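You operate a simulated robot arm through the tools that you are given. There is no shell and no other tool. Be economical: measure what you need, move in short steps, check, and stop when the job is done.

The job below is to be done with a simulated two-armed robot. You get a single attempt, and the scene is never put back.

Task
Take the yellow marker block and put it on the top of the strip carrier. Put the blue tape tab from the top of the trough ledge on the tool plate. Take the brown hand brush from the pan shelf and leave it on the free end of the window bench. Pick up the purge can with one hand, pass it to the other hand and put it on the front of the mixing bench. Fetch the yellow tin and set it on the top of the loading shelf. Fetch the green cup from the top of the tool cart and set it on the top of the loading shelf. The order is free. Set down upright: purge can, yellow tin.
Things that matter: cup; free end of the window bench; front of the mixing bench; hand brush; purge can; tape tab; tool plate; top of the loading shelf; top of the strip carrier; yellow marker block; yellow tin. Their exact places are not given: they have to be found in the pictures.

The check looks at the end state, three seconds after you hand in, the way a careful person would. Anything else that was tipped, shoved, dropped, spilled or broken makes it a failure.

Robot
Two 7-joint arms with two-finger parallel grippers on one trunk, on a base that drives. Base frame: it is fixed to the floor where the robot stands at the start and does not move with it; the origin is under the middle of the robot, x ahead of it, y to its left, z up. Lengths are in mm, angles in rad, forces in N, time in s.
The left shoulder is at the start at [50, 187, 1085], the right one opposite. With the tool pointing down near the work surface each hand reaches from about 100 to 640 mm from the robot's upright axis, wherever it stands, measured 20 degrees to its own side. Places, roughly: cup [8750, -2750, 750]; free end of the window bench (22x40 cm) [1120, -4760, 860]; front of the mixing bench [200, -3000, 900]; hand brush [1750, -2500, 750]; purge can [3000, -3000, 1000]; tape tab [750, 0, 750]; tool plate (30x25 cm) [1660, 4460, 900]; top of the loading shelf (76x15 cm) [7920, -3000, 1020]; top of the strip carrier [2800, 1200, 700]; yellow marker block (3x3x4 cm) [500, -100, 900]; yellow tin [4000, -5000, 1000]. Payload 3.43 kg a hand.
Tool frame (each hand has its own): the origin (TCP) lies between the finger pads and is the grasp point; the fingertips stand 30 mm ahead of it; z points along the fingers, y is the line along which they close. The gripper opens to 94 mm. The fingers are 28 mm wide and 10 mm thick; the gripper's body (50 by 96 mm) begins 55 mm behind the TCP.
Orientation is told as [roll, pitch, yaw] about the base's x, y, z axes, in that order, counted from this pose: with the fingers straight down and closing along the base's y, the tool's x points along the base's -x, its y along +y and its z along -z.

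Tools
- The arms move only by the tool arm_command. It takes "left_increments", "right_increments" or both (then of equal length, played together; a hand with none holds still); each is a list of rows, each a list of 3 entries, a list of its own where there are three numbers: the turn, a rotation vector about the tool's x, y, z in rad, then the shift along the tool's x, y, z in m, then the closure, from 0 (fully open) to 1 (shut). In form: [[[ax, ay, az], [dx, dy, dz], grip], ...]. A call has 1 to 12 rows; each row shifts and turns the commanded pose from where the row before left it, along the tool's axes as they then stand. Rows are played at 5 a second. More than 50 mm and 0.15 rad between two rows, or a gripper value outside its range, and nothing of the call is played. A pose out of reach is approached as far as the arm can. The call stops where the force on the tool passes 40 N (or 10 N more than at its start, if that is more) or the arm is blocked; 0.2 s more then pass. Each finger travels about 153 mm/s and halts on what it meets, pressing with about 31 N; the grip force reading is that of the motor and also rises with nothing between the fingers. The clock runs only during rows and for 0.2 s after the last one: add rows that do not move to give the fingers time. It gives the time, the measured TCP pose, the force on the tool (base axes), the opening and the grip force at its end, in the units of the frame above (readings bear some noise), with the torque about the TCP (base axes, N m) and any sound that the robot's microphone picked up.
- Cameras (640 x 400 px; columns grow to the right, rows downward): "scene" is now at [151.9, -7.1, 1264.1]; the picture's right is [-0.07, -1.00, 0.00], its down [-0.39, 0.03, -0.92] and it looks along [0.92, -0.07, -0.40] (base axes); focal length 262 px, centre (320, 200). "left" rides on the left gripper at [76, -14, -102] in its tool frame; the picture's right is [0.18, 0.98, 0.00], its down [-0.75, 0.14, -0.64] and it looks along [-0.63, 0.12, 0.77] (tool axes); focal length 243 px, centre (320, 200). "right" rides on the right gripper at [76, 14, -103] in its tool frame; the picture's right is [-0.18, 0.98, 0.00], its down [-0.75, -0.14, -0.64] and it looks along [-0.63, -0.12, 0.77] (tool axes); focal length 243 px, centre (320, 200).
- capture(camera): a new picture of that camera. It takes no simulated time.
- raise_lower(by): slides the trunk up (or, below 0, down) by that many mm; the arms and the scene camera ride with it, the base frame stays. It gives what a move gives, with no picture.
- roll_base(legs): drives the robot by 1 to 6 legs, each [ahead, left, turn to the left] in mm, mm and rad, along the robot's own axes; the way and the turn of a leg run together, so that a leg with both is an arc; at most 1500 mm and 3.142 rad a leg. The arms and the cameras ride along, it lands a little off, and it stops where it bumps. It gives what a move gives.
- head_to(pan, tilt): turns the head with the scene camera to pan (to the left, within 1.396 rad either way) and tilt (down, from -0.506 to 1.204), counted from straight ahead of the robot. It gives what a move gives.
- pixel_to_xyz(camera, pixels): for up to 12 pixels [column, row] of the newest picture of that camera ("zoom" is the newest enlarged one), the place [x, y, z] in the base frame of the surface seen there, good to about 3 mm. It takes no simulated time.
- zoom(camera, box): a new picture of the part [left, top, right, bottom] of that camera's present view, enlarged. It takes no simulated time.
- finish_job(): hands the job in; it is judged then, once.

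Work in short steps. Measure before you move; look again where a grasp or a placing could have gone wrong, and mend it. You have 131 turns and 162 pictures in all, those below and enlarged ones among them. Open the grippers and draw the arms clear of the work before you hand the job in, unless the task says otherwise; then end with one line.

The tools are called as name(argument=value, ...) on one line, values as JSON. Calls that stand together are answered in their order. arm_command: Moves the arms, as the interface text tells. Its arguments: {"type":"object","properties":{"left_increments":{"type":"array"},"right_increments":{"type":"array"}},"required":[]} The other tools are called the same way: raise_lower (by) slides the trunk up or down; roll_base (legs) drives the base; head_to (pan, tilt) turns the head that bears the scene camera; capture (camera) takes a picture; pixel_to_xyz (camera, pixels) gives the place of the surface under pixels of a picture; zoom (camera, box) takes an enlarged picture of a part of a camera's view; finish_job () hands the job in.

At the start:

```text
time_s: 0.0
left_tcp_pos: [382.4, 128.2, 1101.5]
left_tool_rot: [0.001, -0.001, 0.003]
left_ft_force: [0.1, -0.5, -0.6]
left_moment: [0.01, 0.02, 0.0]
left_opening: 94.0
left_gripper_force: 0.1
right_tcp_pos: [364.8, -171.9, 1143.5]
right_tool_rot: [0.001, 0.001, -0.001]
right_ft_force: [-0.1, 0.0, 0.3]
right_moment: [0.02, 0.03, 0.05]
right_opening: 93.9
right_gripper_force: 0.1
trunk travel left (down, up): [-300.0, 132.0]
robot x, y, heading: [0.5, -0.2, -0.001]
head pan, tilt: [-0.075, 0.407]
```

scene: 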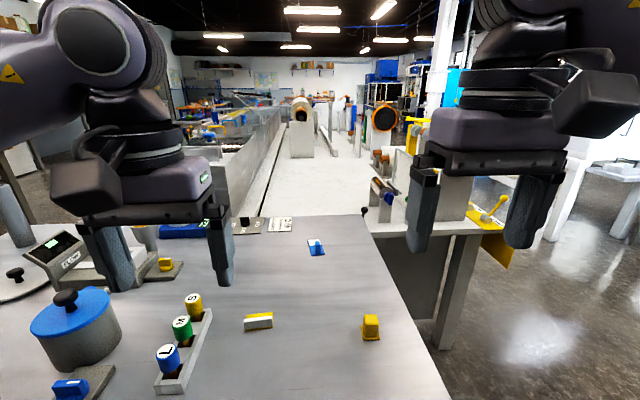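
right: 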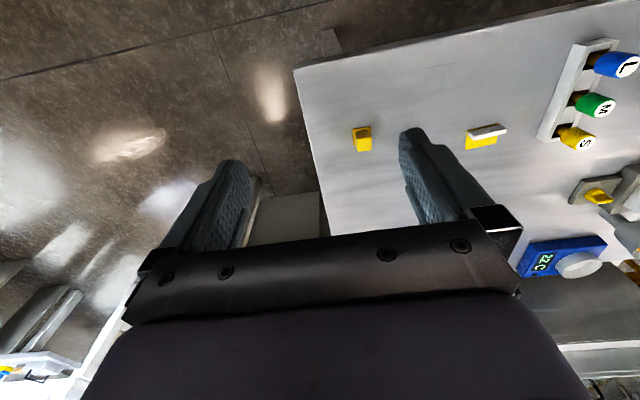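
left: 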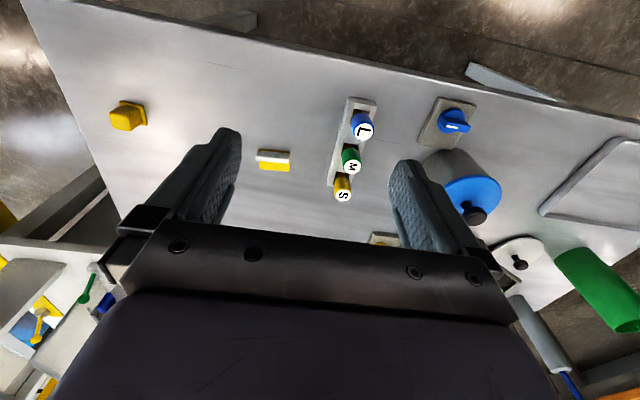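

The scene shows a yellow block near (370,327), a blue tab near (316,247), and another yellow/white piece at (258,321). I measure these first.

pixel_to_xyz(camera="scene", pixels=[[370, 320], [370, 336], [316, 241], [316, 251], [258, 316], [258, 326], [340, 300], [250, 225], [300, 150], [386, 190], [392, 215], [165, 265]])

zoom(camera="scene", box=[230, 200, 430, 360])

zoom(camera="scene", box=[160, 60, 440, 230])

```text
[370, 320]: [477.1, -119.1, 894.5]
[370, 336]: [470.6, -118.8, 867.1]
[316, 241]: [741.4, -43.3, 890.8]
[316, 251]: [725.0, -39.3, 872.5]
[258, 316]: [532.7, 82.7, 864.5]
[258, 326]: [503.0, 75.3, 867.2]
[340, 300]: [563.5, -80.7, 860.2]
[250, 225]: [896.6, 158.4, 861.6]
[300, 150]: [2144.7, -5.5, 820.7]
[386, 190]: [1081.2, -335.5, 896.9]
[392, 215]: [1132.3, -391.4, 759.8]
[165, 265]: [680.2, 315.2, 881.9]
```

```text
2.50 times, centred on (330, 280) of scene
```

zoom: 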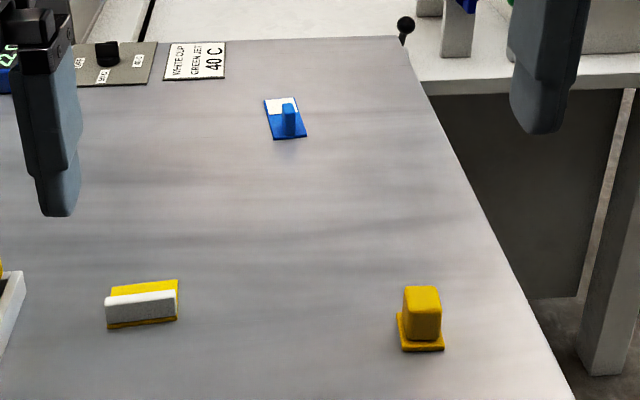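

```text
2.29 times, centred on (300, 145) of scene
```

zoom: 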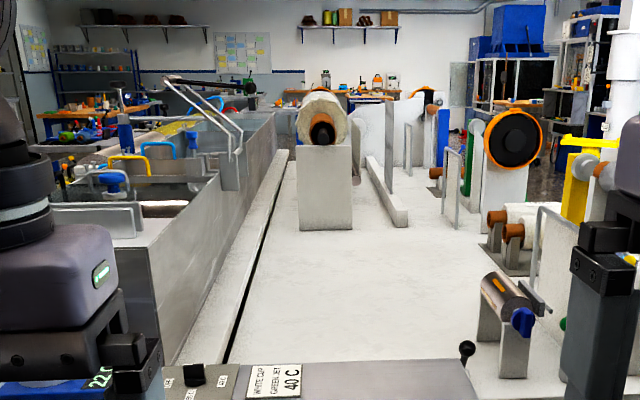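

The blue tab has a small upright grip, and the yellow block is a cube on a flange. I measure both more finely through the hand cameras and look around to both sides.

zoom(camera="right", box=[320, 100, 420, 163])

pixel_to_xyz(camera="right", pixels=[[355, 129], [368, 128], [356, 140], [369, 140], [358, 150], [369, 150], [390, 160], [362, 134]])

head_to(pan=1.2, tilt=0.3)

capture(camera="scene")

head_to(pan=-1.2, tilt=0.3)

capture(camera="scene")

```text
6.35 times, centred on (370, 132) of right
```

zoom: 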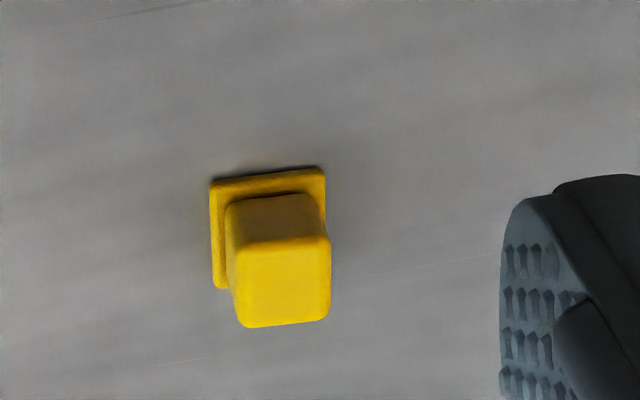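

```text
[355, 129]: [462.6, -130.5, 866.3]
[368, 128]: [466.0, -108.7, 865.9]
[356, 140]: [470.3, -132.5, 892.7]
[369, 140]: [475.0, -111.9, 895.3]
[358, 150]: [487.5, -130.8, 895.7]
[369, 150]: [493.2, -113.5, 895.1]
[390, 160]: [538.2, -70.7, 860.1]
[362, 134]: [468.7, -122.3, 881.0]
```

```text
time_s: 1.4
left_tcp_pos: [383.8, 128.2, 1101.4]
left_tool_rot: [0.0, 0.001, 0.001]
left_ft_force: [-0.5, -0.2, -0.4]
left_moment: [-0.04, 0.01, 0.03]
left_opening: 93.7
left_gripper_force: 0.1
right_tcp_pos: [366.6, -171.4, 1144.0]
right_tool_rot: [0.002, 0.0, -0.003]
right_ft_force: [0.2, -0.1, 0.6]
right_moment: [-0.01, 0.01, -0.01]
right_opening: 94.0
right_gripper_force: 0.1
trunk travel left (down, up): [-300.0, 132.0]
robot x, y, heading: [-3.6, 2.0, 0.002]
head pan, tilt: [1.201, 0.3]
```

```text
155 pictures are left
```

scene: 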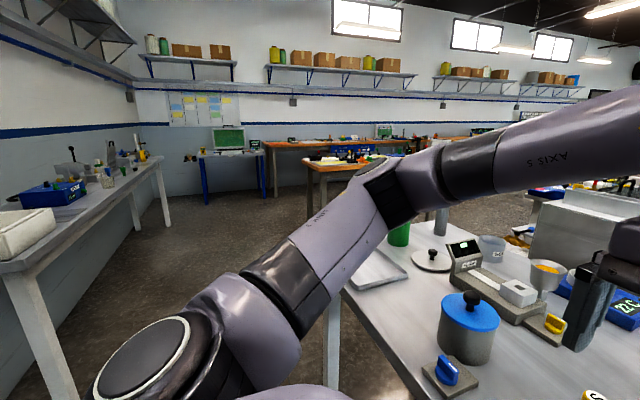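

```text
time_s: 3.6
left_tcp_pos: [383.8, 127.9, 1101.3]
left_tool_rot: [0.0, 0.0, 0.002]
left_ft_force: [-0.3, -0.2, 0.9]
left_moment: [-0.01, -0.02, -0.01]
left_opening: 94.1
left_gripper_force: 0.0
right_tcp_pos: [364.8, -171.7, 1144.0]
right_tool_rot: [0.002, 0.0, -0.001]
right_ft_force: [-0.9, -0.9, -0.4]
right_moment: [0.03, -0.02, -0.01]
right_opening: 93.9
right_gripper_force: 0.0
trunk travel left (down, up): [-300.0, 132.0]
robot x, y, heading: [0.5, -2.3, 0.002]
head pan, tilt: [-1.201, 0.3]
```

```text
154 pictures are left
```

scene: 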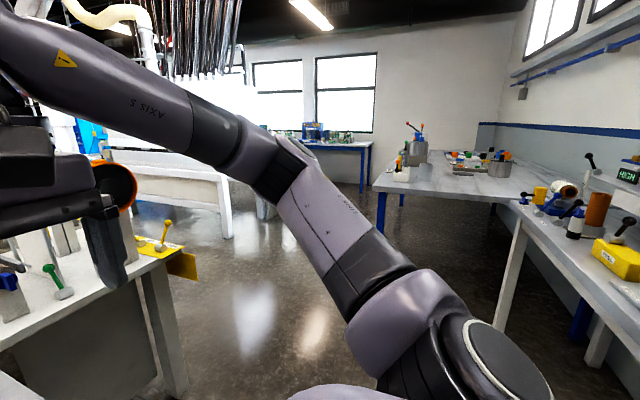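

The yellow block's top spans roughly x 470–497, y −133 to −111, top z 895 (bench 860). I move the right hand above it, then check.

arm_command(right_increments=[[[0, 0, 0], [-0.0397, 0.017, 0.02], 0], [[0, 0, 0], [-0.0397, 0.017, 0.02], 0], [[0, 0, 0], [-0.0397, 0.017, 0.02], 0], [[0, 0, 0], [0, 0, 0.042], 0], [[0, 0, 0], [0, 0, 0.042], 0], [[0, 0, 0], [0, 0, 0.042], 0], [[0, 0, 0], [0, 0, 0], 0]])

capture(camera="right")

head_to(pan=0, tilt=0.9)

capture(camera="scene")

```text
time_s: 5.2
left_tcp_pos: [382.2, 127.9, 1099.6]
left_tool_rot: [0.0, 0.001, 0.002]
left_ft_force: [0.7, 0.7, -0.3]
left_moment: [0.01, 0.0, -0.01]
left_opening: 94.1
left_gripper_force: 0.2
right_tcp_pos: [484.6, -120.8, 958.1]
right_tool_rot: [0.003, 0.0, -0.003]
right_ft_force: [-0.8, 0.3, 0.6]
right_moment: [-0.01, 0.0, -0.02]
right_opening: 93.7
right_gripper_force: 0.0
trunk travel left (down, up): [-300.0, 132.0]
robot x, y, heading: [-3.1, 2.9, 0.001]
head pan, tilt: [-1.201, 0.3]
```

```text
153 pictures are left
```

right: 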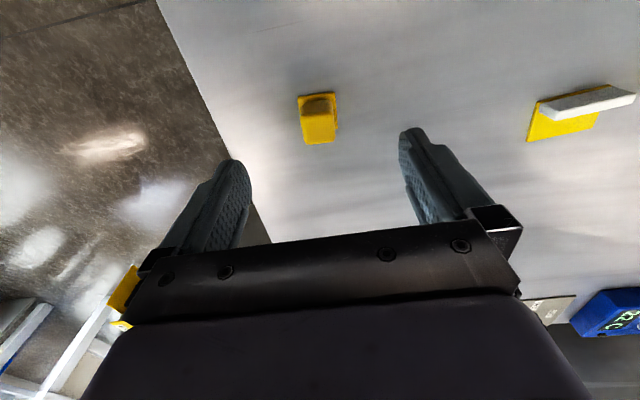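

```text
time_s: 6.7
left_tcp_pos: [382.8, 128.5, 1100.5]
left_tool_rot: [0.0, 0.0, 0.003]
left_ft_force: [0.0, -1.1, 0.1]
left_moment: [0.0, -0.01, -0.02]
left_opening: 93.9
left_gripper_force: 0.1
right_tcp_pos: [484.2, -120.7, 958.4]
right_tool_rot: [0.001, 0.001, 0.001]
right_ft_force: [-0.1, -0.1, -0.5]
right_moment: [0.02, 0.0, 0.0]
right_opening: 93.9
right_gripper_force: 0.1
trunk travel left (down, up): [-300.0, 132.0]
robot x, y, heading: [-2.2, -2.9, 0.001]
head pan, tilt: [0.0, 0.901]
```

```text
152 pictures are left
```

scene: 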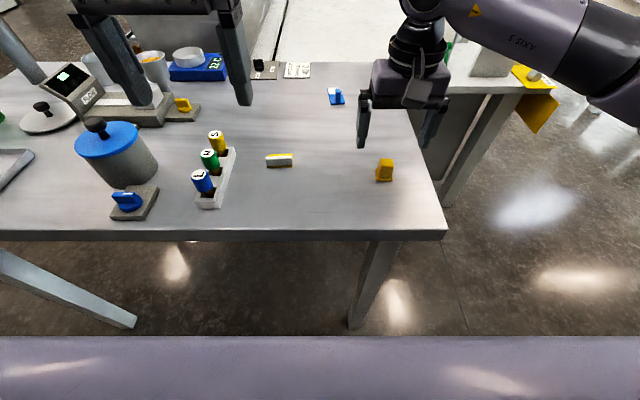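

The scene now shows the block at about (385,170); I remeasure it and the tab and bench edge before going down.

pixel_to_xyz(camera="scene", pixels=[[385, 160], [379, 162], [391, 162], [385, 174], [336, 92], [330, 102], [343, 102], [336, 98], [320, 228], [320, 262]])

pixel_to_xyz(camera="right", pixels=[[305, 118], [333, 116], [308, 140], [332, 138], [319, 128], [300, 97], [330, 94]])

zoom(camera="scene", box=[305, 75, 405, 195])

```text
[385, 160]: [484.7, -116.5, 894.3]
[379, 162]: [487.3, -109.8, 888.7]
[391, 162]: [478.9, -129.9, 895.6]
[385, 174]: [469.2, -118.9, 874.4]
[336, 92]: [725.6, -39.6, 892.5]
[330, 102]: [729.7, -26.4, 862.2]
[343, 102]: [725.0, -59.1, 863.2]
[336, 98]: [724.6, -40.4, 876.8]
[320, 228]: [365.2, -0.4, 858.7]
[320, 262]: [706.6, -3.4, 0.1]
```

```text
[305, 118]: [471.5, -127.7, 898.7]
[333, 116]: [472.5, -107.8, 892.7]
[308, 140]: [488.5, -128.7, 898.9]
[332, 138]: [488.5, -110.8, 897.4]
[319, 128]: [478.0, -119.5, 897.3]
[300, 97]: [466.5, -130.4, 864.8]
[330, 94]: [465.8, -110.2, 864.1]
```

```text
3.33 times, centred on (355, 135) of scene
```

zoom: 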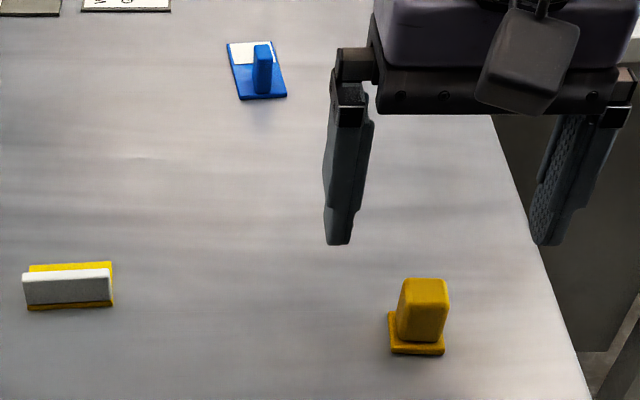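

Block centre is about (481,−120), straight below the hand. I descend to z≈899, close and lift.

arm_command(right_increments=[[[0, 0, 0], [0.003, 0, 0.03], 0], [[0, 0, 0], [0, 0, 0.029], 0], [[0, 0, 0], [0, 0, 0], 0.5], [[0, 0, 0], [0, 0, 0], 1], [[0, 0, 0], [0, 0, 0], 1], [[0, 0, 0], [0, 0, 0], 1], [[0, 0, 0], [0, 0, -0.04], 1], [[0, 0, 0], [0, 0, -0.04], 1]])

capture(camera="right")

```text
time_s: 8.4
left_tcp_pos: [382.2, 128.8, 1100.1]
left_tool_rot: [0.002, 0.001, 0.001]
left_ft_force: [-0.4, -0.1, 0.1]
left_moment: [0.04, 0.02, -0.02]
left_opening: 94.1
left_gripper_force: 0.0
right_tcp_pos: [482.2, -119.6, 978.2]
right_tool_rot: [-0.001, 0.0, -0.002]
right_ft_force: [0.6, 0.7, -0.8]
right_moment: [-0.03, 0.0, 0.01]
right_opening: 22.3
right_gripper_force: 31.0
trunk travel left (down, up): [-300.0, 132.0]
robot x, y, heading: [2.0, 0.5, 0.001]
head pan, tilt: [0.0, 0.901]
```

```text
150 pictures are left
```

right: 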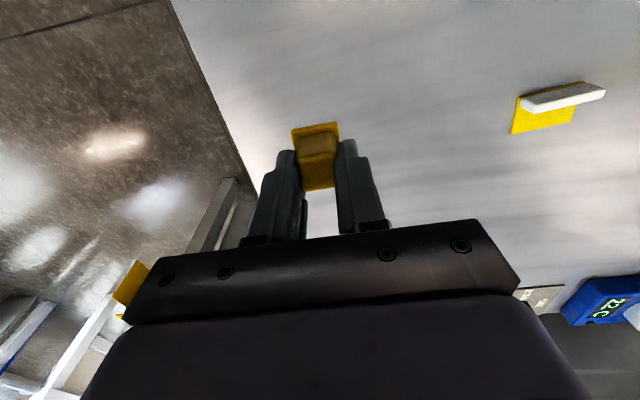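

The block is held (opening 22 mm). I raise the right hand and creep the base forward-right so the left hand can reach the blue tab near (725,−40).

arm_command(right_increments=[[[0, 0, 0], [0.03, -0.03, -0.03], 1], [[0, 0, 0], [0.03, -0.03, -0.03], 1], [[0, 0, 0], [0.03, -0.03, -0.03], 1]])

roll_base(legs=[[150, -130, 0]])

capture(camera="left")

head_to(pan=0, tilt=0.8)

capture(camera="scene")

```text
refused: row 1 steps farther than a row can; nothing moved
```

```text
time_s: 10.3
left_tcp_pos: [458.7, 2.4, 1100.2]
left_tool_rot: [-0.001, 0.0, 0.007]
left_ft_force: [-0.3, 0.0, -0.8]
left_moment: [0.02, -0.02, -0.01]
left_opening: 93.9
left_gripper_force: 0.1
right_tcp_pos: [559.9, -243.7, 978.7]
right_tool_rot: [0.0, -0.001, 0.001]
right_ft_force: [0.1, 0.4, -0.2]
right_moment: [0.01, 0.02, 0.01]
right_opening: 22.5
right_gripper_force: 30.9
trunk travel left (down, up): [-300.0, 132.0]
robot x, y, heading: [75.5, -125.8, 0.005]
head pan, tilt: [0.0, 0.901]
stopped in leg 1: the robot was blocked; the commanded pose is now the measured one
```

```text
149 pictures are left
```

left: 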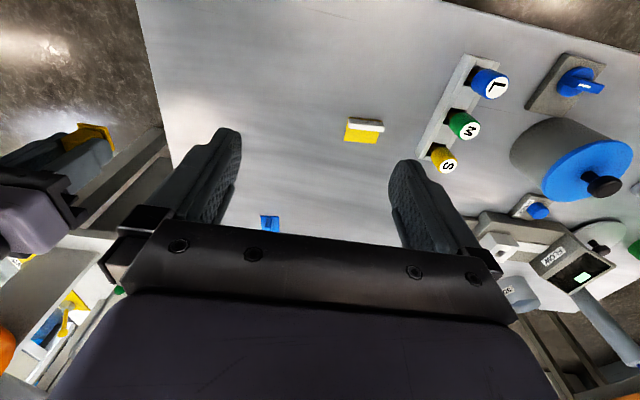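

```text
time_s: 11.0
left_tcp_pos: [458.5, 3.0, 1101.7]
left_tool_rot: [0.002, 0.0, 0.005]
left_ft_force: [-0.5, 0.6, -0.3]
left_moment: [0.01, 0.01, -0.02]
left_opening: 93.9
left_gripper_force: 0.0
right_tcp_pos: [557.8, -245.2, 979.2]
right_tool_rot: [0.002, 0.0, 0.003]
right_ft_force: [0.9, -1.5, 0.9]
right_moment: [0.04, 0.01, -0.03]
right_opening: 22.6
right_gripper_force: 31.2
trunk travel left (down, up): [-300.0, 132.0]
robot x, y, heading: [73.1, -128.4, 0.005]
head pan, tilt: [0.0, 0.799]
```

```text
148 pictures are left
```

scene: 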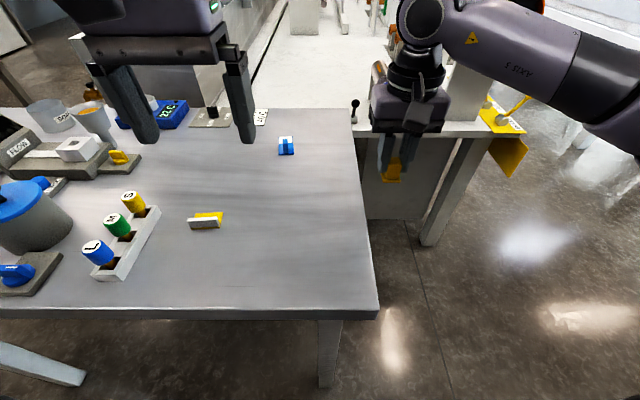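

The base touches the bench at x≈75, so the tab is at about 650 mm – marginal. I raise the right hand, and zoom on the tab at (286,146).

zoom(camera="scene", box=[256, 126, 316, 166])

pixel_to_xyz(camera="scene", pixels=[[279, 138], [292, 138], [279, 153], [293, 153], [286, 140], [286, 152], [283, 142], [289, 142], [286, 146], [370, 250], [420, 130], [440, 240]])

arm_command(right_increments=[[[0, 0, 0], [0.02, 0, -0.04], 1], [[0, 0, 0], [0.02, 0, -0.04], 1], [[0, 0, 0], [0.02, 0, -0.04], 1]])

```text
10.00 times, centred on (286, 146) of scene
```

zoom: 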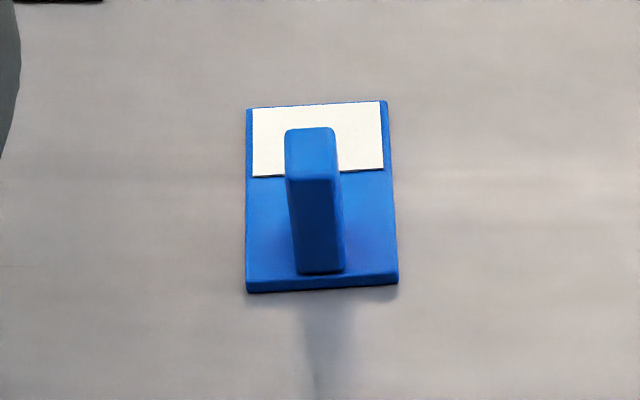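

```text
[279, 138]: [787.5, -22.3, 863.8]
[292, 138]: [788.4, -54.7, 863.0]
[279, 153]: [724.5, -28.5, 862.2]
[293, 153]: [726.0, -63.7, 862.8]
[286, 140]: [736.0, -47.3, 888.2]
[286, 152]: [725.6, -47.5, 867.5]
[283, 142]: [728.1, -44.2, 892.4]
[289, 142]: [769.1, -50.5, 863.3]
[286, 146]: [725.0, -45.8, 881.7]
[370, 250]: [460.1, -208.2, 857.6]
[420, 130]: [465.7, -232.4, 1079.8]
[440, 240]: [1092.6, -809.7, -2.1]
```

```text
time_s: 11.8
left_tcp_pos: [458.6, 2.3, 1100.9]
left_tool_rot: [0.0, 0.001, 0.006]
left_ft_force: [-0.4, 0.4, 1.5]
left_moment: [0.02, 0.03, 0.02]
left_opening: 93.9
left_gripper_force: 0.0
right_tcp_pos: [497.1, -244.9, 1099.6]
right_tool_rot: [0.0, -0.002, 0.001]
right_ft_force: [0.3, 0.3, -0.4]
right_moment: [0.01, 0.01, 0.02]
right_opening: 22.6
right_gripper_force: 30.6
trunk travel left (down, up): [-300.0, 132.0]
robot x, y, heading: [74.7, -128.4, 0.008]
head pan, tilt: [0.0, 0.799]
```

The tab's fin is about x 725–741, y −40 to −54, top z 892, plate ~865. I tilt the left hand about 0.4 rad forward for reach and move it above the fin.

arm_command(left_increments=[[[0, -0.135, 0], [0, 0, 0], 0], [[0, -0.135, 0], [0, 0, 0], 0], [[0, -0.135, 0], [0, 0, 0], 0], [[0, 0, 0], [-0.0283, -0.0069, 0.034], 0], [[0, 0, 0], [-0.0283, -0.0069, 0.034], 0], [[0, 0, 0], [-0.0283, -0.0069, 0.034], 0], [[0, 0, 0], [-0.0283, -0.0069, 0.034], 0], [[0, 0, 0], [-0.0283, -0.0069, 0.034], 0], [[0, 0, 0], [-0.0283, -0.0069, 0.034], 0], [[0, 0, 0], [-0.0283, -0.0069, 0.034], 0], [[0, 0, 0], [0, 0, 0], 0.3], [[0, 0, 0], [0, 0, 0], 0.5]])

capture(camera="left")

capture(camera="scene")

```text
time_s: 14.4
left_tcp_pos: [734.8, -43.8, 959.7]
left_tool_rot: [0.0, -0.405, 0.005]
left_ft_force: [-0.3, -1.0, 0.4]
left_moment: [0.01, -0.01, -0.01]
left_opening: 47.2
left_gripper_force: 0.1
right_tcp_pos: [499.1, -245.5, 1099.9]
right_tool_rot: [-0.001, -0.001, 0.002]
right_ft_force: [0.0, 0.2, 0.3]
right_moment: [-0.04, 0.02, -0.03]
right_opening: 22.6
right_gripper_force: 30.5
trunk travel left (down, up): [-300.0, 132.0]
robot x, y, heading: [73.0, -125.6, 0.001]
head pan, tilt: [0.0, 0.799]
```

```text
146 pictures are left
```

left: 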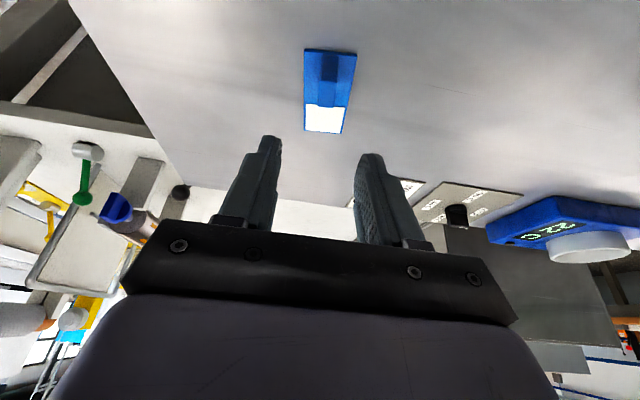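

```text
145 pictures are left
```

scene: 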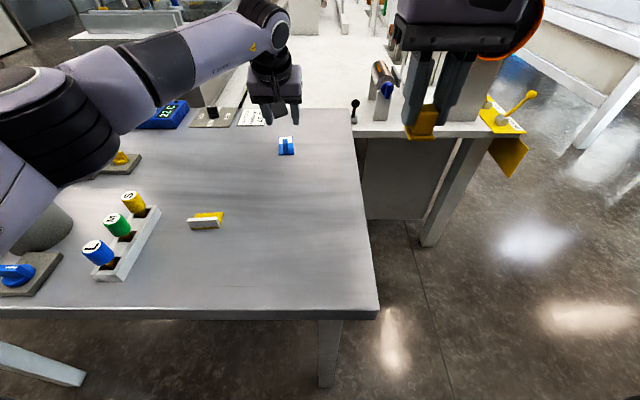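

The hand reached; I check the fin position in the left view at about (330,67).

zoom(camera="left", box=[290, 35, 370, 145])

pixel_to_xyz(camera="left", pixels=[[330, 60], [323, 68], [336, 68], [330, 76], [306, 55], [353, 58], [308, 128], [342, 130]])

```text
3.64 times, centred on (330, 90) of left
```

zoom: 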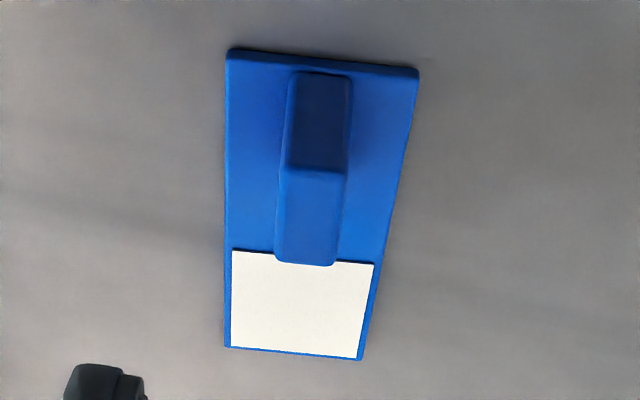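

```text
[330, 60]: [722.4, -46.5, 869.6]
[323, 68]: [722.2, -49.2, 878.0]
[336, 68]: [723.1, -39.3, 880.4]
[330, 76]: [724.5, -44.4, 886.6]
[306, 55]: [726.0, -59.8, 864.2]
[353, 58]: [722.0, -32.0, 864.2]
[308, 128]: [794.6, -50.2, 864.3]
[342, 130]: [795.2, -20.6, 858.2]
```

I measure the fin's top face directly, at about (328,94).

pixel_to_xyz(camera="left", pixels=[[328, 94], [326, 84], [325, 104], [321, 94], [334, 94], [328, 88], [328, 101], [322, 102], [331, 105]])

```text
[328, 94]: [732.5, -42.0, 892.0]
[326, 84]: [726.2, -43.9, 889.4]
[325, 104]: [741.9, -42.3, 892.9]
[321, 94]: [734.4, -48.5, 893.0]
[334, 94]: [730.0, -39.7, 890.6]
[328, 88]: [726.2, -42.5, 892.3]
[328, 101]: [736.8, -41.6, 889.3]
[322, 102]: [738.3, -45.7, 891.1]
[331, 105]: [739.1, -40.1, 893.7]
```

Fin top centre is (733,−43.5,892) with ~0.13 rad yaw. I align, go down 58 mm vertically, close and lift.

arm_command(left_increments=[[[-0.047, 0, -0.11], [0, 0, 0], 0.5], [[0, 0, 0], [0.0114, 0, 0.0267], 0.5], [[0, 0, 0], [0.0114, 0, 0.0267], 0.5], [[0, 0, 0], [0, 0, 0], 0.8], [[0, 0, 0], [0, 0, 0], 1], [[0, 0, 0], [0, 0, 0], 1], [[0, 0, 0], [0, 0, 0], 1], [[0, 0, 0], [-0.0158, 0, -0.0368], 1], [[0, 0, 0], [-0.0158, 0, -0.0368], 1]])

capture(camera="left")

capture(camera="scene")

```text
time_s: 16.4
left_tcp_pos: [734.1, -43.7, 982.5]
left_tool_rot: [-0.001, -0.405, 0.127]
left_ft_force: [0.5, 0.8, -1.0]
left_moment: [0.04, 0.02, -0.02]
left_opening: 10.8
left_gripper_force: 30.7
right_tcp_pos: [498.3, -246.1, 1098.3]
right_tool_rot: [0.003, 0.001, 0.002]
right_ft_force: [-0.4, 0.1, -1.2]
right_moment: [-0.03, -0.01, -0.01]
right_opening: 22.5
right_gripper_force: 30.4
trunk travel left (down, up): [-300.0, 132.0]
robot x, y, heading: [71.1, -124.5, -0.001]
head pan, tilt: [0.0, 0.799]
```

```text
143 pictures are left
```

left: 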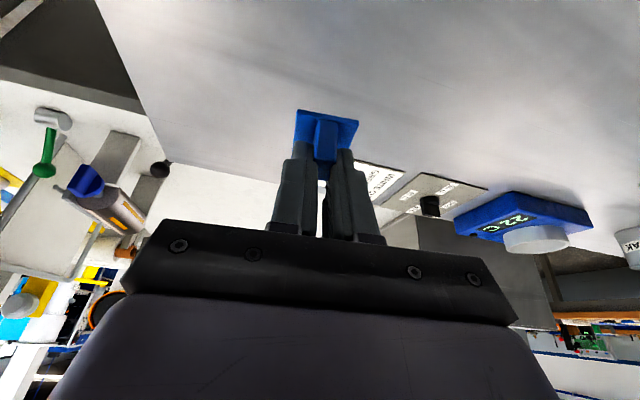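

```text
142 pictures are left
```

scene: 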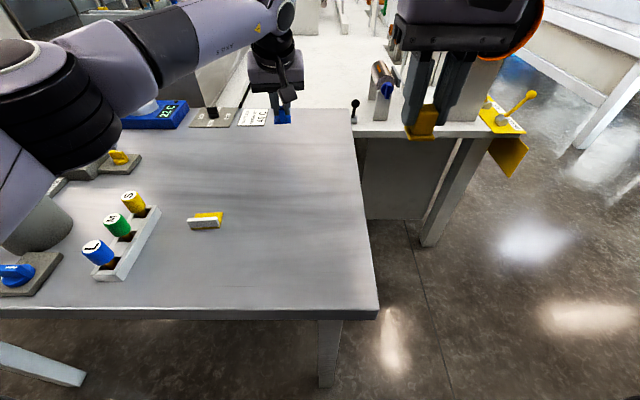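

The tab is held (opening 10.8 mm). I draw the left arm back and up, back the base off, and look around to the left for the strip carrier and tool plate.

arm_command(left_increments=[[[0, 0, 0], [0.025, 0.0143, -0.0324], 1], [[0, 0, 0], [0.025, 0.0143, -0.0324], 1], [[0, 0, 0], [0.025, 0.0143, -0.0324], 1], [[0, 0, 0], [0.025, 0.0143, -0.0324], 1], [[0, 0, 0], [0.025, 0.0143, -0.0324], 1], [[0, 0, 0], [0.025, 0.0143, -0.0324], 1], [[0, 0, 0], [0.025, 0.0143, -0.0324], 1]])

roll_base(legs=[[-500, 200, 0], [0, 0, 0.8]])

head_to(pan=0, tilt=0.3)

capture(camera="scene")

```text
time_s: 18.0
left_tcp_pos: [473.3, 25.9, 1121.6]
left_tool_rot: [0.0, -0.405, 0.123]
left_ft_force: [0.2, 0.1, -0.7]
left_moment: [-0.02, 0.02, 0.0]
left_opening: 10.8
left_gripper_force: 30.8
right_tcp_pos: [498.2, -245.4, 1100.5]
right_tool_rot: [0.001, 0.0, 0.002]
right_ft_force: [0.0, -0.6, -0.9]
right_moment: [0.0, -0.02, 0.01]
right_opening: 22.5
right_gripper_force: 30.6
trunk travel left (down, up): [-300.0, 132.0]
robot x, y, heading: [74.7, -127.6, 0.004]
head pan, tilt: [0.0, 0.799]
```

```text
time_s: 23.2
left_tcp_pos: [-254.0, 462.0, 1121.8]
left_tool_rot: [-0.001, -0.405, 0.919]
left_ft_force: [-0.2, -0.6, 0.0]
left_moment: [0.0, 0.01, 0.02]
left_opening: 10.6
left_gripper_force: 31.1
right_tcp_pos: [-44.0, 289.4, 1099.4]
right_tool_rot: [0.002, 0.0, 0.794]
right_ft_force: [-0.3, -0.8, -0.7]
right_moment: [-0.04, 0.05, 0.02]
right_opening: 22.1
right_gripper_force: 31.2
trunk travel left (down, up): [-300.0, 132.0]
robot x, y, heading: [-425.8, 73.0, 0.799]
head pan, tilt: [0.0, 0.799]
```

```text
time_s: 24.1
left_tcp_pos: [-253.8, 463.6, 1121.6]
left_tool_rot: [0.001, -0.404, 0.921]
left_ft_force: [-0.4, -0.2, 0.5]
left_moment: [0.03, 0.01, -0.01]
left_opening: 10.8
left_gripper_force: 31.1
right_tcp_pos: [-43.5, 289.6, 1098.9]
right_tool_rot: [0.001, 0.001, 0.795]
right_ft_force: [0.0, 0.9, -0.3]
right_moment: [-0.06, 0.03, -0.01]
right_opening: 22.3
right_gripper_force: 30.7
trunk travel left (down, up): [-300.0, 132.0]
robot x, y, heading: [-426.1, 74.0, 0.799]
head pan, tilt: [0.0, 0.3]
```

```text
141 pictures are left
```

scene: 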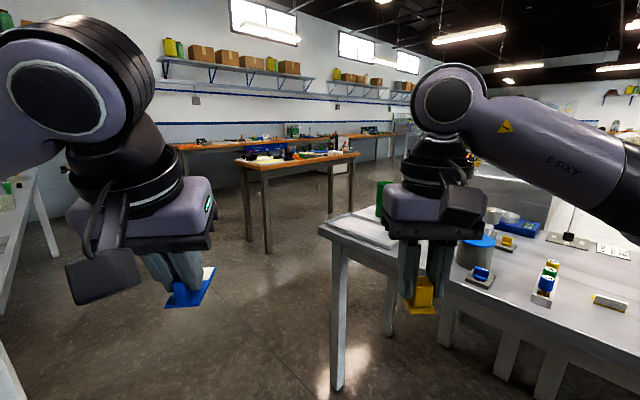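

I measure the aisle, the bench corner (320,230) and the orange bench ahead to plan the drive.

pixel_to_xyz(camera="scene", pixels=[[322, 230], [335, 385], [240, 162], [356, 155], [268, 250], [290, 290], [388, 330], [384, 195], [300, 155], [40, 170], [45, 250], [345, 165]])

zoom(camera="scene", box=[160, 80, 420, 240])

```text
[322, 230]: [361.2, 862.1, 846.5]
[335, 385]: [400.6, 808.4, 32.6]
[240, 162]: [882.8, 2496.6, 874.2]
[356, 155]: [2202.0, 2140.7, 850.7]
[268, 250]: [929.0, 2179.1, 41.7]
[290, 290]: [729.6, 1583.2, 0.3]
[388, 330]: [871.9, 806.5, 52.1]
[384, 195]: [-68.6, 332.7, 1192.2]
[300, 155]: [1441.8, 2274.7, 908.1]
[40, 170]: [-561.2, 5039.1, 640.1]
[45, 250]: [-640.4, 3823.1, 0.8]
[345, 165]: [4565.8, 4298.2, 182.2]
```

```text
2.46 times, centred on (290, 160) of scene
```

zoom: 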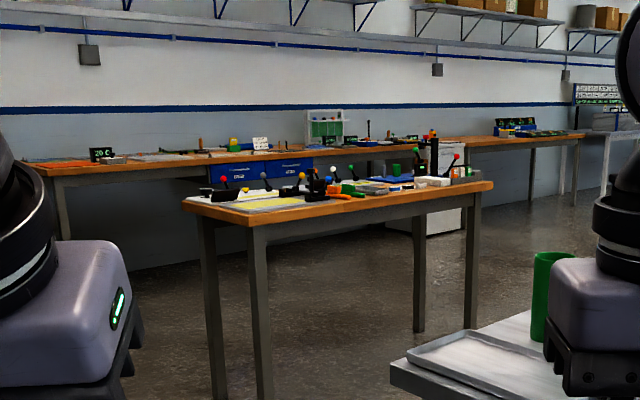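

The aisle between the bench (y≤860) and the island (y≥2140) is open. I drive to about (1470,1450) facing +x and look for the strip carrier.

roll_base(legs=[[0, 0, -0.8], [0, 1400, 0], [1400, 0, 0], [400, 0, 0]])

head_to(pan=-0.2, tilt=0.45)

capture(camera="scene")

```text
time_s: 33.2
left_tcp_pos: [-25.9, 978.5, 1122.2]
left_tool_rot: [0.0, -0.403, 0.129]
left_ft_force: [-0.2, -0.2, 0.4]
left_moment: [-0.01, 0.0, 0.01]
left_opening: 10.8
left_gripper_force: 30.8
right_tcp_pos: [-1.1, 708.4, 1100.3]
right_tool_rot: [0.002, -0.002, 0.007]
right_ft_force: [-0.4, 0.7, 0.6]
right_moment: [0.05, -0.02, -0.02]
right_opening: 22.4
right_gripper_force: 31.4
trunk travel left (down, up): [-300.0, 132.0]
robot x, y, heading: [-428.2, 829.5, 0.002]
head pan, tilt: [0.0, 0.3]
stopped in leg 2: the robot was blocked; the commanded pose is now the measured one
```

```text
time_s: 33.9
left_tcp_pos: [-25.7, 979.6, 1121.0]
left_tool_rot: [0.0, -0.405, 0.128]
left_ft_force: [-0.1, 0.4, -1.0]
left_moment: [-0.01, -0.02, 0.03]
left_opening: 10.4
left_gripper_force: 31.0
right_tcp_pos: [-0.6, 709.7, 1099.5]
right_tool_rot: [-0.002, -0.002, 0.005]
right_ft_force: [-0.9, -0.5, -0.2]
right_moment: [0.01, 0.01, 0.01]
right_opening: 22.4
right_gripper_force: 30.9
trunk travel left (down, up): [-300.0, 132.0]
robot x, y, heading: [-427.9, 825.4, 0.002]
head pan, tilt: [-0.201, 0.45]
```

```text
139 pictures are left
```

scene: 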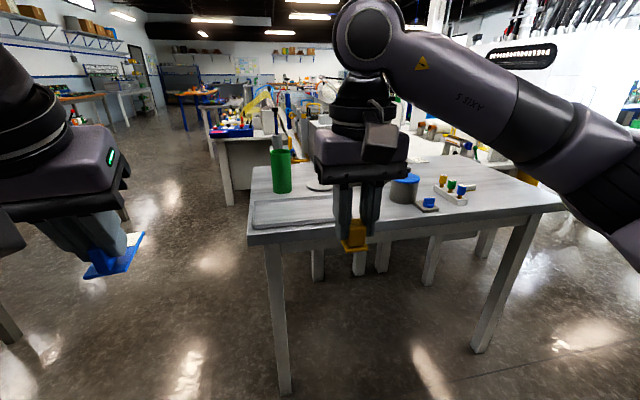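

Something on the left blocked the base at y≈829 (the wall bench). I look left to see its outline.

head_to(pan=1.3, tilt=0.5)

capture(camera="scene")

```text
time_s: 35.5
left_tcp_pos: [-25.8, 978.2, 1121.1]
left_tool_rot: [0.0, -0.406, 0.129]
left_ft_force: [0.2, 0.3, -0.5]
left_moment: [-0.01, -0.01, -0.03]
left_opening: 10.7
left_gripper_force: 30.6
right_tcp_pos: [-1.6, 709.2, 1099.5]
right_tool_rot: [0.0, -0.003, 0.004]
right_ft_force: [0.5, -0.5, -0.1]
right_moment: [0.02, 0.03, 0.0]
right_opening: 22.4
right_gripper_force: 31.0
trunk travel left (down, up): [-300.0, 132.0]
robot x, y, heading: [-426.6, 825.3, -0.001]
head pan, tilt: [1.3, 0.499]
```

```text
138 pictures are left
```

scene: 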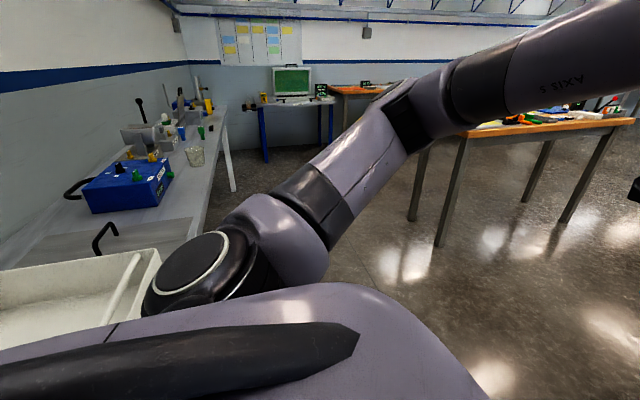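

The bench is on the left-rear; I move ahead to x≈−90 first (bench ahead starts at 345), then left and forward along the aisle.

roll_base(legs=[[340, 0, 0], [0, 650, 0], [1400, 0, 0], [150, 0, 0]])

head_to(pan=-0.2, tilt=0.45)

capture(camera="scene")

```text
time_s: 51.0
left_tcp_pos: [1852.3, 1627.1, 1120.8]
left_tool_rot: [-0.001, -0.404, 0.126]
left_ft_force: [-0.6, -0.5, -0.5]
left_moment: [-0.04, 0.02, 0.0]
left_opening: 11.1
left_gripper_force: 31.1
right_tcp_pos: [1876.2, 1357.5, 1100.0]
right_tool_rot: [0.001, -0.004, 0.005]
right_ft_force: [0.7, 0.5, -1.3]
right_moment: [0.04, 0.0, -0.03]
right_opening: 22.6
right_gripper_force: 31.1
trunk travel left (down, up): [-300.0, 132.0]
robot x, y, heading: [1450.7, 1472.9, -0.004]
head pan, tilt: [1.3, 0.499]
```

```text
time_s: 52.5
left_tcp_pos: [1851.4, 1627.6, 1120.8]
left_tool_rot: [-0.002, -0.404, 0.126]
left_ft_force: [-0.7, 0.2, 0.3]
left_moment: [0.03, 0.0, -0.03]
left_opening: 10.8
left_gripper_force: 30.8
right_tcp_pos: [1875.6, 1357.5, 1099.6]
right_tool_rot: [0.0, -0.001, 0.004]
right_ft_force: [-0.9, 0.1, -0.5]
right_moment: [-0.01, 0.02, 0.0]
right_opening: 22.3
right_gripper_force: 31.3
trunk travel left (down, up): [-300.0, 132.0]
robot x, y, heading: [1454.8, 1476.4, 0.003]
head pan, tilt: [-0.201, 0.45]
```

```text
137 pictures are left
```

scene: 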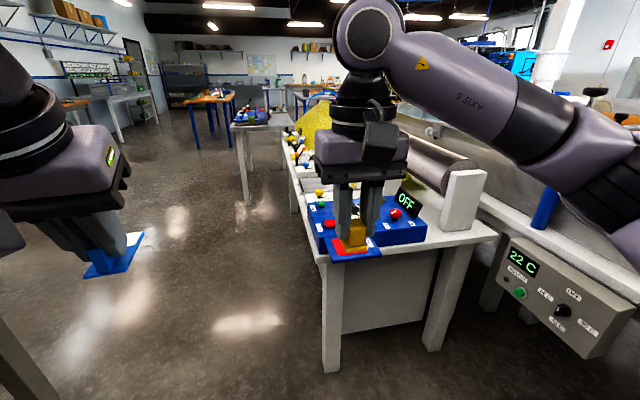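

A long table ahead-right has many items. I zoom in and measure several points to find the strip carrier.

zoom(camera="scene", box=[220, 80, 520, 280])

pixel_to_xyz(camera="scene", pixels=[[325, 250], [485, 235], [300, 190], [315, 140], [420, 160], [460, 200], [290, 155], [240, 120], [262, 130], [430, 225]])

```text
2.00 times, centred on (370, 180) of scene
```

zoom: 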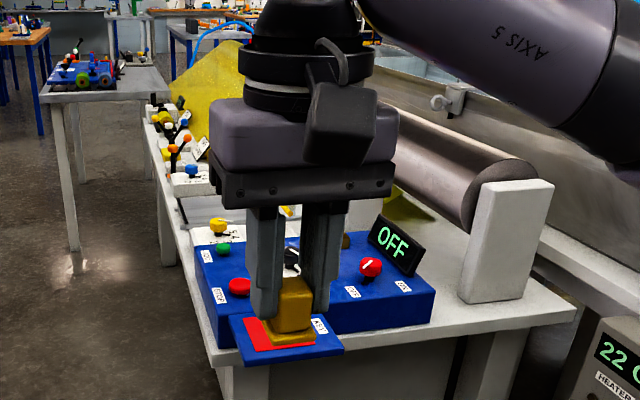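

```text
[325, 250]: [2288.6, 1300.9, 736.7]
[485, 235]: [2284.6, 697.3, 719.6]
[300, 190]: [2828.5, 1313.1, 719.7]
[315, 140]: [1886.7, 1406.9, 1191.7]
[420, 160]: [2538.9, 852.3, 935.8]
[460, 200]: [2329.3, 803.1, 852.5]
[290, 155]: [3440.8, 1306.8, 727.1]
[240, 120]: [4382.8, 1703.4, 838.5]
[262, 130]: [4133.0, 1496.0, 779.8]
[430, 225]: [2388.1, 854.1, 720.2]
```

The table top is z≈720 with its aisle edge at y≈1310. I drive alongside to about (2700,1900), turn to face it and look.

roll_base(legs=[[700, 350, 0], [550, 70, 0], [0, 0, -1.57]])

head_to(pan=0.0, tilt=0.6)

capture(camera="scene")

```text
time_s: 63.4
left_tcp_pos: [2875.6, 1508.1, 1121.2]
left_tool_rot: [-0.001, -0.405, -1.415]
left_ft_force: [-0.8, 0.3, -0.6]
left_moment: [0.01, 0.0, -0.02]
left_opening: 10.7
left_gripper_force: 30.9
right_tcp_pos: [2605.9, 1477.1, 1099.9]
right_tool_rot: [0.001, -0.002, -1.539]
right_ft_force: [-0.6, 0.2, -0.5]
right_moment: [0.02, -0.02, -0.01]
right_opening: 22.7
right_gripper_force: 30.8
trunk travel left (down, up): [-300.0, 132.0]
robot x, y, heading: [2711.7, 1900.1, -1.541]
head pan, tilt: [-0.201, 0.45]
```

```text
time_s: 64.1
left_tcp_pos: [2876.2, 1506.7, 1122.3]
left_tool_rot: [0.0, -0.404, -1.414]
left_ft_force: [-0.4, -0.2, -0.2]
left_moment: [0.02, 0.02, 0.0]
left_opening: 10.8
left_gripper_force: 31.3
right_tcp_pos: [2607.3, 1477.4, 1100.4]
right_tool_rot: [0.001, -0.001, -1.537]
right_ft_force: [-0.9, -1.4, -0.2]
right_moment: [-0.01, 0.03, -0.02]
right_opening: 22.3
right_gripper_force: 31.1
trunk travel left (down, up): [-300.0, 132.0]
robot x, y, heading: [2714.0, 1900.2, -1.542]
head pan, tilt: [0.0, 0.6]
```

```text
135 pictures are left
```

scene: 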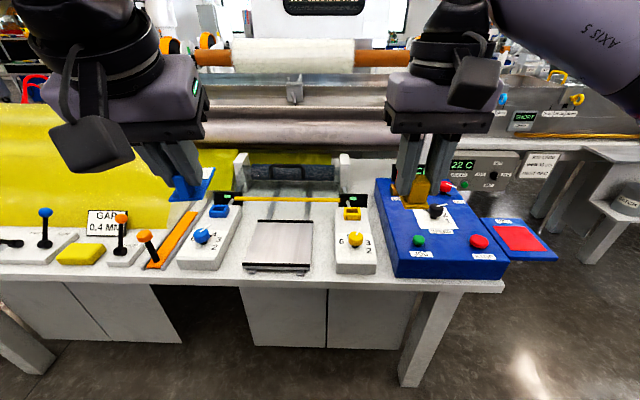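

The grey plate with dark ends at (278,245) looks like the strip carrier near (2800,1200). I zoom and measure.

zoom(camera="scene", box=[170, 150, 390, 290])

pixel_to_xyz(camera="scene", pixels=[[278, 222], [278, 245], [278, 262], [250, 245], [308, 245], [255, 224], [310, 224], [248, 265], [310, 267], [225, 255], [335, 230], [275, 275]])

```text
2.86 times, centred on (280, 220) of scene
```

zoom: 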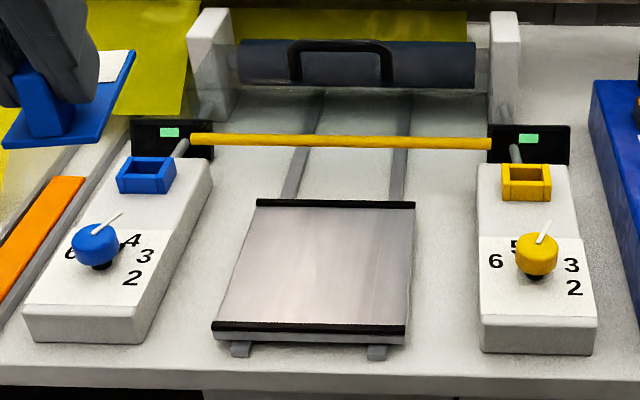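

```text
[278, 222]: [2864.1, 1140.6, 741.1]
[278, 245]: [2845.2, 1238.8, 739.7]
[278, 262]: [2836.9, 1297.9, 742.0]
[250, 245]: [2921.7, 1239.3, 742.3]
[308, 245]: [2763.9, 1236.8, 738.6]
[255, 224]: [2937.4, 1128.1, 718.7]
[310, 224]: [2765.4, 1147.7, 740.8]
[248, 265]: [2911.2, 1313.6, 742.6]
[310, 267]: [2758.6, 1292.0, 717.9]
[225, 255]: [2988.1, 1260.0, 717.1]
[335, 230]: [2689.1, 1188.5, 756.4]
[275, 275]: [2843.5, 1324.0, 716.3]
```

The carrier plate spans x 2764–2925, y 1140–1305 at z≈740; target is its middle (2845,1222). I shift the base so the target lies ahead of the right hand and lower the trunk 100 mm.

roll_base(legs=[[200, 230, -0.03]])

raise_lower(by=-100)

capture(camera="scene")

capture(camera="right")

```text
time_s: 66.7
left_tcp_pos: [3094.7, 1306.5, 1121.3]
left_tool_rot: [-0.001, -0.404, -1.444]
left_ft_force: [0.2, 0.2, -0.3]
left_moment: [0.05, -0.01, 0.01]
left_opening: 10.9
left_gripper_force: 31.1
right_tcp_pos: [2825.8, 1284.5, 1099.7]
right_tool_rot: [-0.001, -0.001, -1.568]
right_ft_force: [0.2, 0.5, -1.1]
right_moment: [0.02, -0.01, 0.02]
right_opening: 22.4
right_gripper_force: 31.4
trunk travel left (down, up): [-300.0, 132.0]
robot x, y, heading: [2944.6, 1707.8, -1.57]
head pan, tilt: [0.0, 0.6]
```

```text
time_s: 68.0
left_tcp_pos: [3096.0, 1306.3, 1020.8]
left_tool_rot: [-0.001, -0.406, -1.443]
left_ft_force: [0.4, 0.0, 0.1]
left_moment: [0.01, -0.02, -0.02]
left_opening: 10.7
left_gripper_force: 30.7
right_tcp_pos: [2825.5, 1283.6, 1000.7]
right_tool_rot: [0.001, -0.002, -1.567]
right_ft_force: [0.0, -0.5, 0.8]
right_moment: [0.01, 0.01, -0.02]
right_opening: 22.5
right_gripper_force: 30.6
trunk travel left (down, up): [-200.0, 232.0]
robot x, y, heading: [2947.3, 1706.0, -1.568]
head pan, tilt: [0.0, 0.6]
```

```text
133 pictures are left
```

scene: 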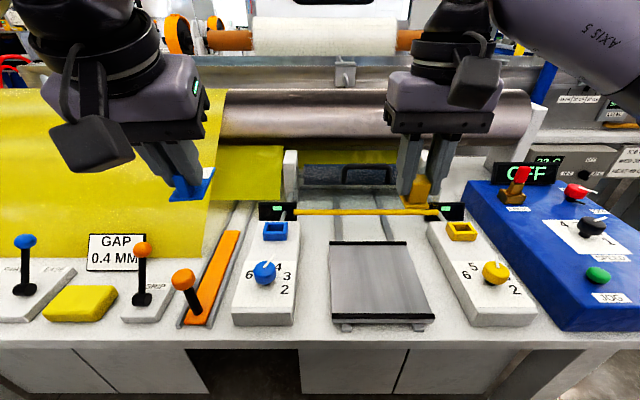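

```text
132 pictures are left
```

right: 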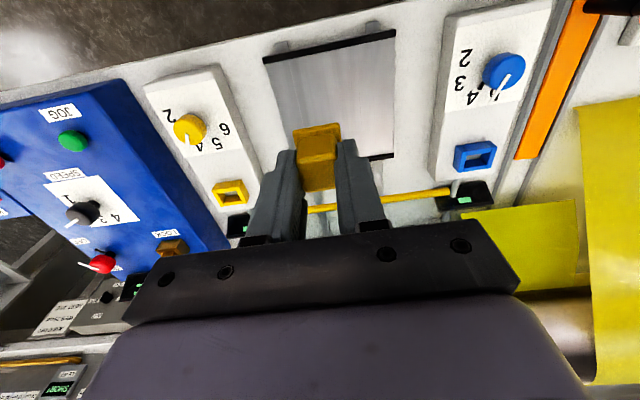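

The hand is at (2825,1284,1001). I move to (2845,1222) and lower to z≈780 so the block bottom (38 mm below the TCP) just meets the plate, then release and lift.

arm_command(right_increments=[[[0, 0, 0], [-0.031, 0.0097, 0.02], 1], [[0, 0, 0], [-0.031, 0.0097, 0.02], 1], [[0, 0, 0], [0, 0, 0.045], 1], [[0, 0, 0], [0, 0, 0.045], 1], [[0, 0, 0], [0, 0, 0.045], 1], [[0, 0, 0], [0, 0, 0.03], 1], [[0, 0, 0], [0, 0, 0.008], 1], [[0, 0, 0], [0, 0, 0.006], 1], [[0, 0, 0], [0, 0, 0], 1]])

capture(camera="right")

capture(camera="scene")

```text
time_s: 70.0
left_tcp_pos: [3095.3, 1308.4, 1023.1]
left_tool_rot: [-0.002, -0.406, -1.445]
left_ft_force: [0.4, 0.7, -0.4]
left_moment: [0.04, -0.01, 0.0]
left_opening: 10.5
left_gripper_force: 31.1
right_tcp_pos: [2845.9, 1220.6, 784.6]
right_tool_rot: [0.003, -0.01, -1.566]
right_ft_force: [-1.0, -1.3, 26.8]
right_moment: [0.29, 0.15, -0.01]
right_opening: 22.6
right_gripper_force: 31.1
trunk travel left (down, up): [-200.0, 232.0]
robot x, y, heading: [2943.5, 1705.3, -1.569]
head pan, tilt: [0.0, 0.6]
```

```text
131 pictures are left
```

right: 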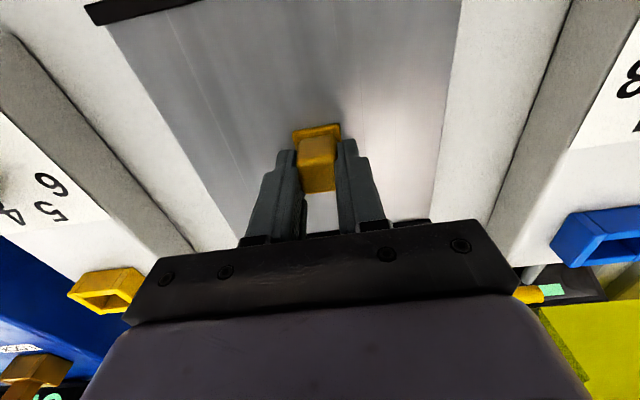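

```text
130 pictures are left
```

scene: 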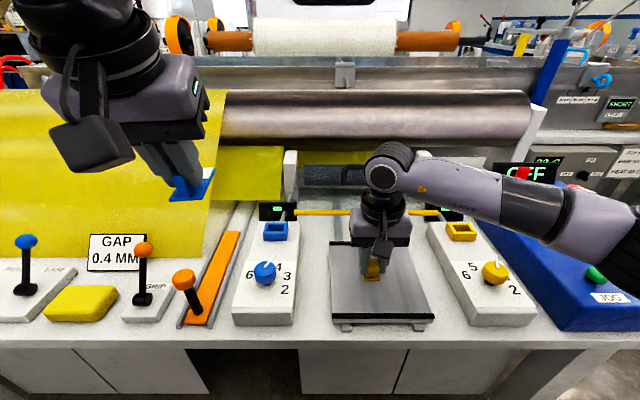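

There is 27 N of contact at z 784.6, so the block is on the plate. I ease up 4 mm, open and lift straight up.

arm_command(right_increments=[[[0, 0, 0], [0, 0, -0.004], 1], [[0, 0, 0], [0, 0, 0], 0.8], [[0, 0, 0], [0, 0, 0], 0.5], [[0, 0, 0], [0, 0, 0], 0.4], [[0, 0, 0], [0, 0, -0.04], 0.4], [[0, 0, 0], [0, 0, -0.045], 0.4], [[0, 0, 0], [0, 0, -0.045], 0.4], [[0, 0, 0], [0.03, 0, -0.035], 0.4], [[0, 0, 0], [0.03, 0, -0.035], 0.4]])

capture(camera="scene")

pixel_to_xyz(camera="scene", pixels=[[377, 260], [377, 268], [377, 275], [380, 300], [400, 250]])

```text
time_s: 72.0
left_tcp_pos: [3095.4, 1307.4, 1021.6]
left_tool_rot: [-0.001, -0.406, -1.445]
left_ft_force: [-1.3, -0.9, -0.5]
left_moment: [0.02, -0.01, -0.02]
left_opening: 10.8
left_gripper_force: 31.0
right_tcp_pos: [2844.5, 1281.9, 984.6]
right_tool_rot: [-0.001, -0.001, -1.568]
right_ft_force: [0.7, 0.0, 0.2]
right_moment: [-0.01, 0.02, -0.03]
right_opening: 56.5
right_gripper_force: 0.1
trunk travel left (down, up): [-200.0, 232.0]
robot x, y, heading: [2945.1, 1705.9, -1.568]
head pan, tilt: [0.0, 0.6]
```

```text
129 pictures are left
```

scene: 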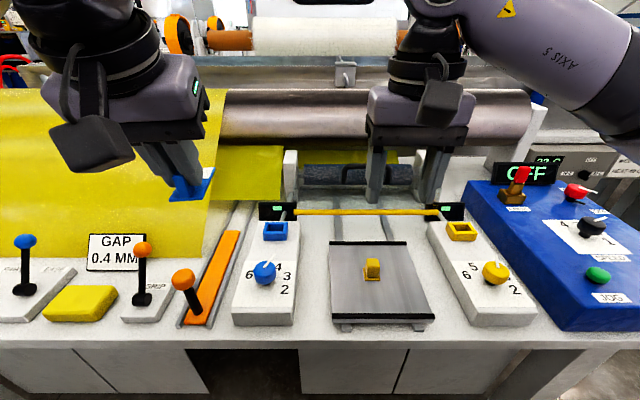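

```text
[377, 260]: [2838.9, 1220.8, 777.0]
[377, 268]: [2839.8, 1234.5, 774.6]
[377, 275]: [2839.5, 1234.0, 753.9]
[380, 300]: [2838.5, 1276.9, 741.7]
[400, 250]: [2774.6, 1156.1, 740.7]
```

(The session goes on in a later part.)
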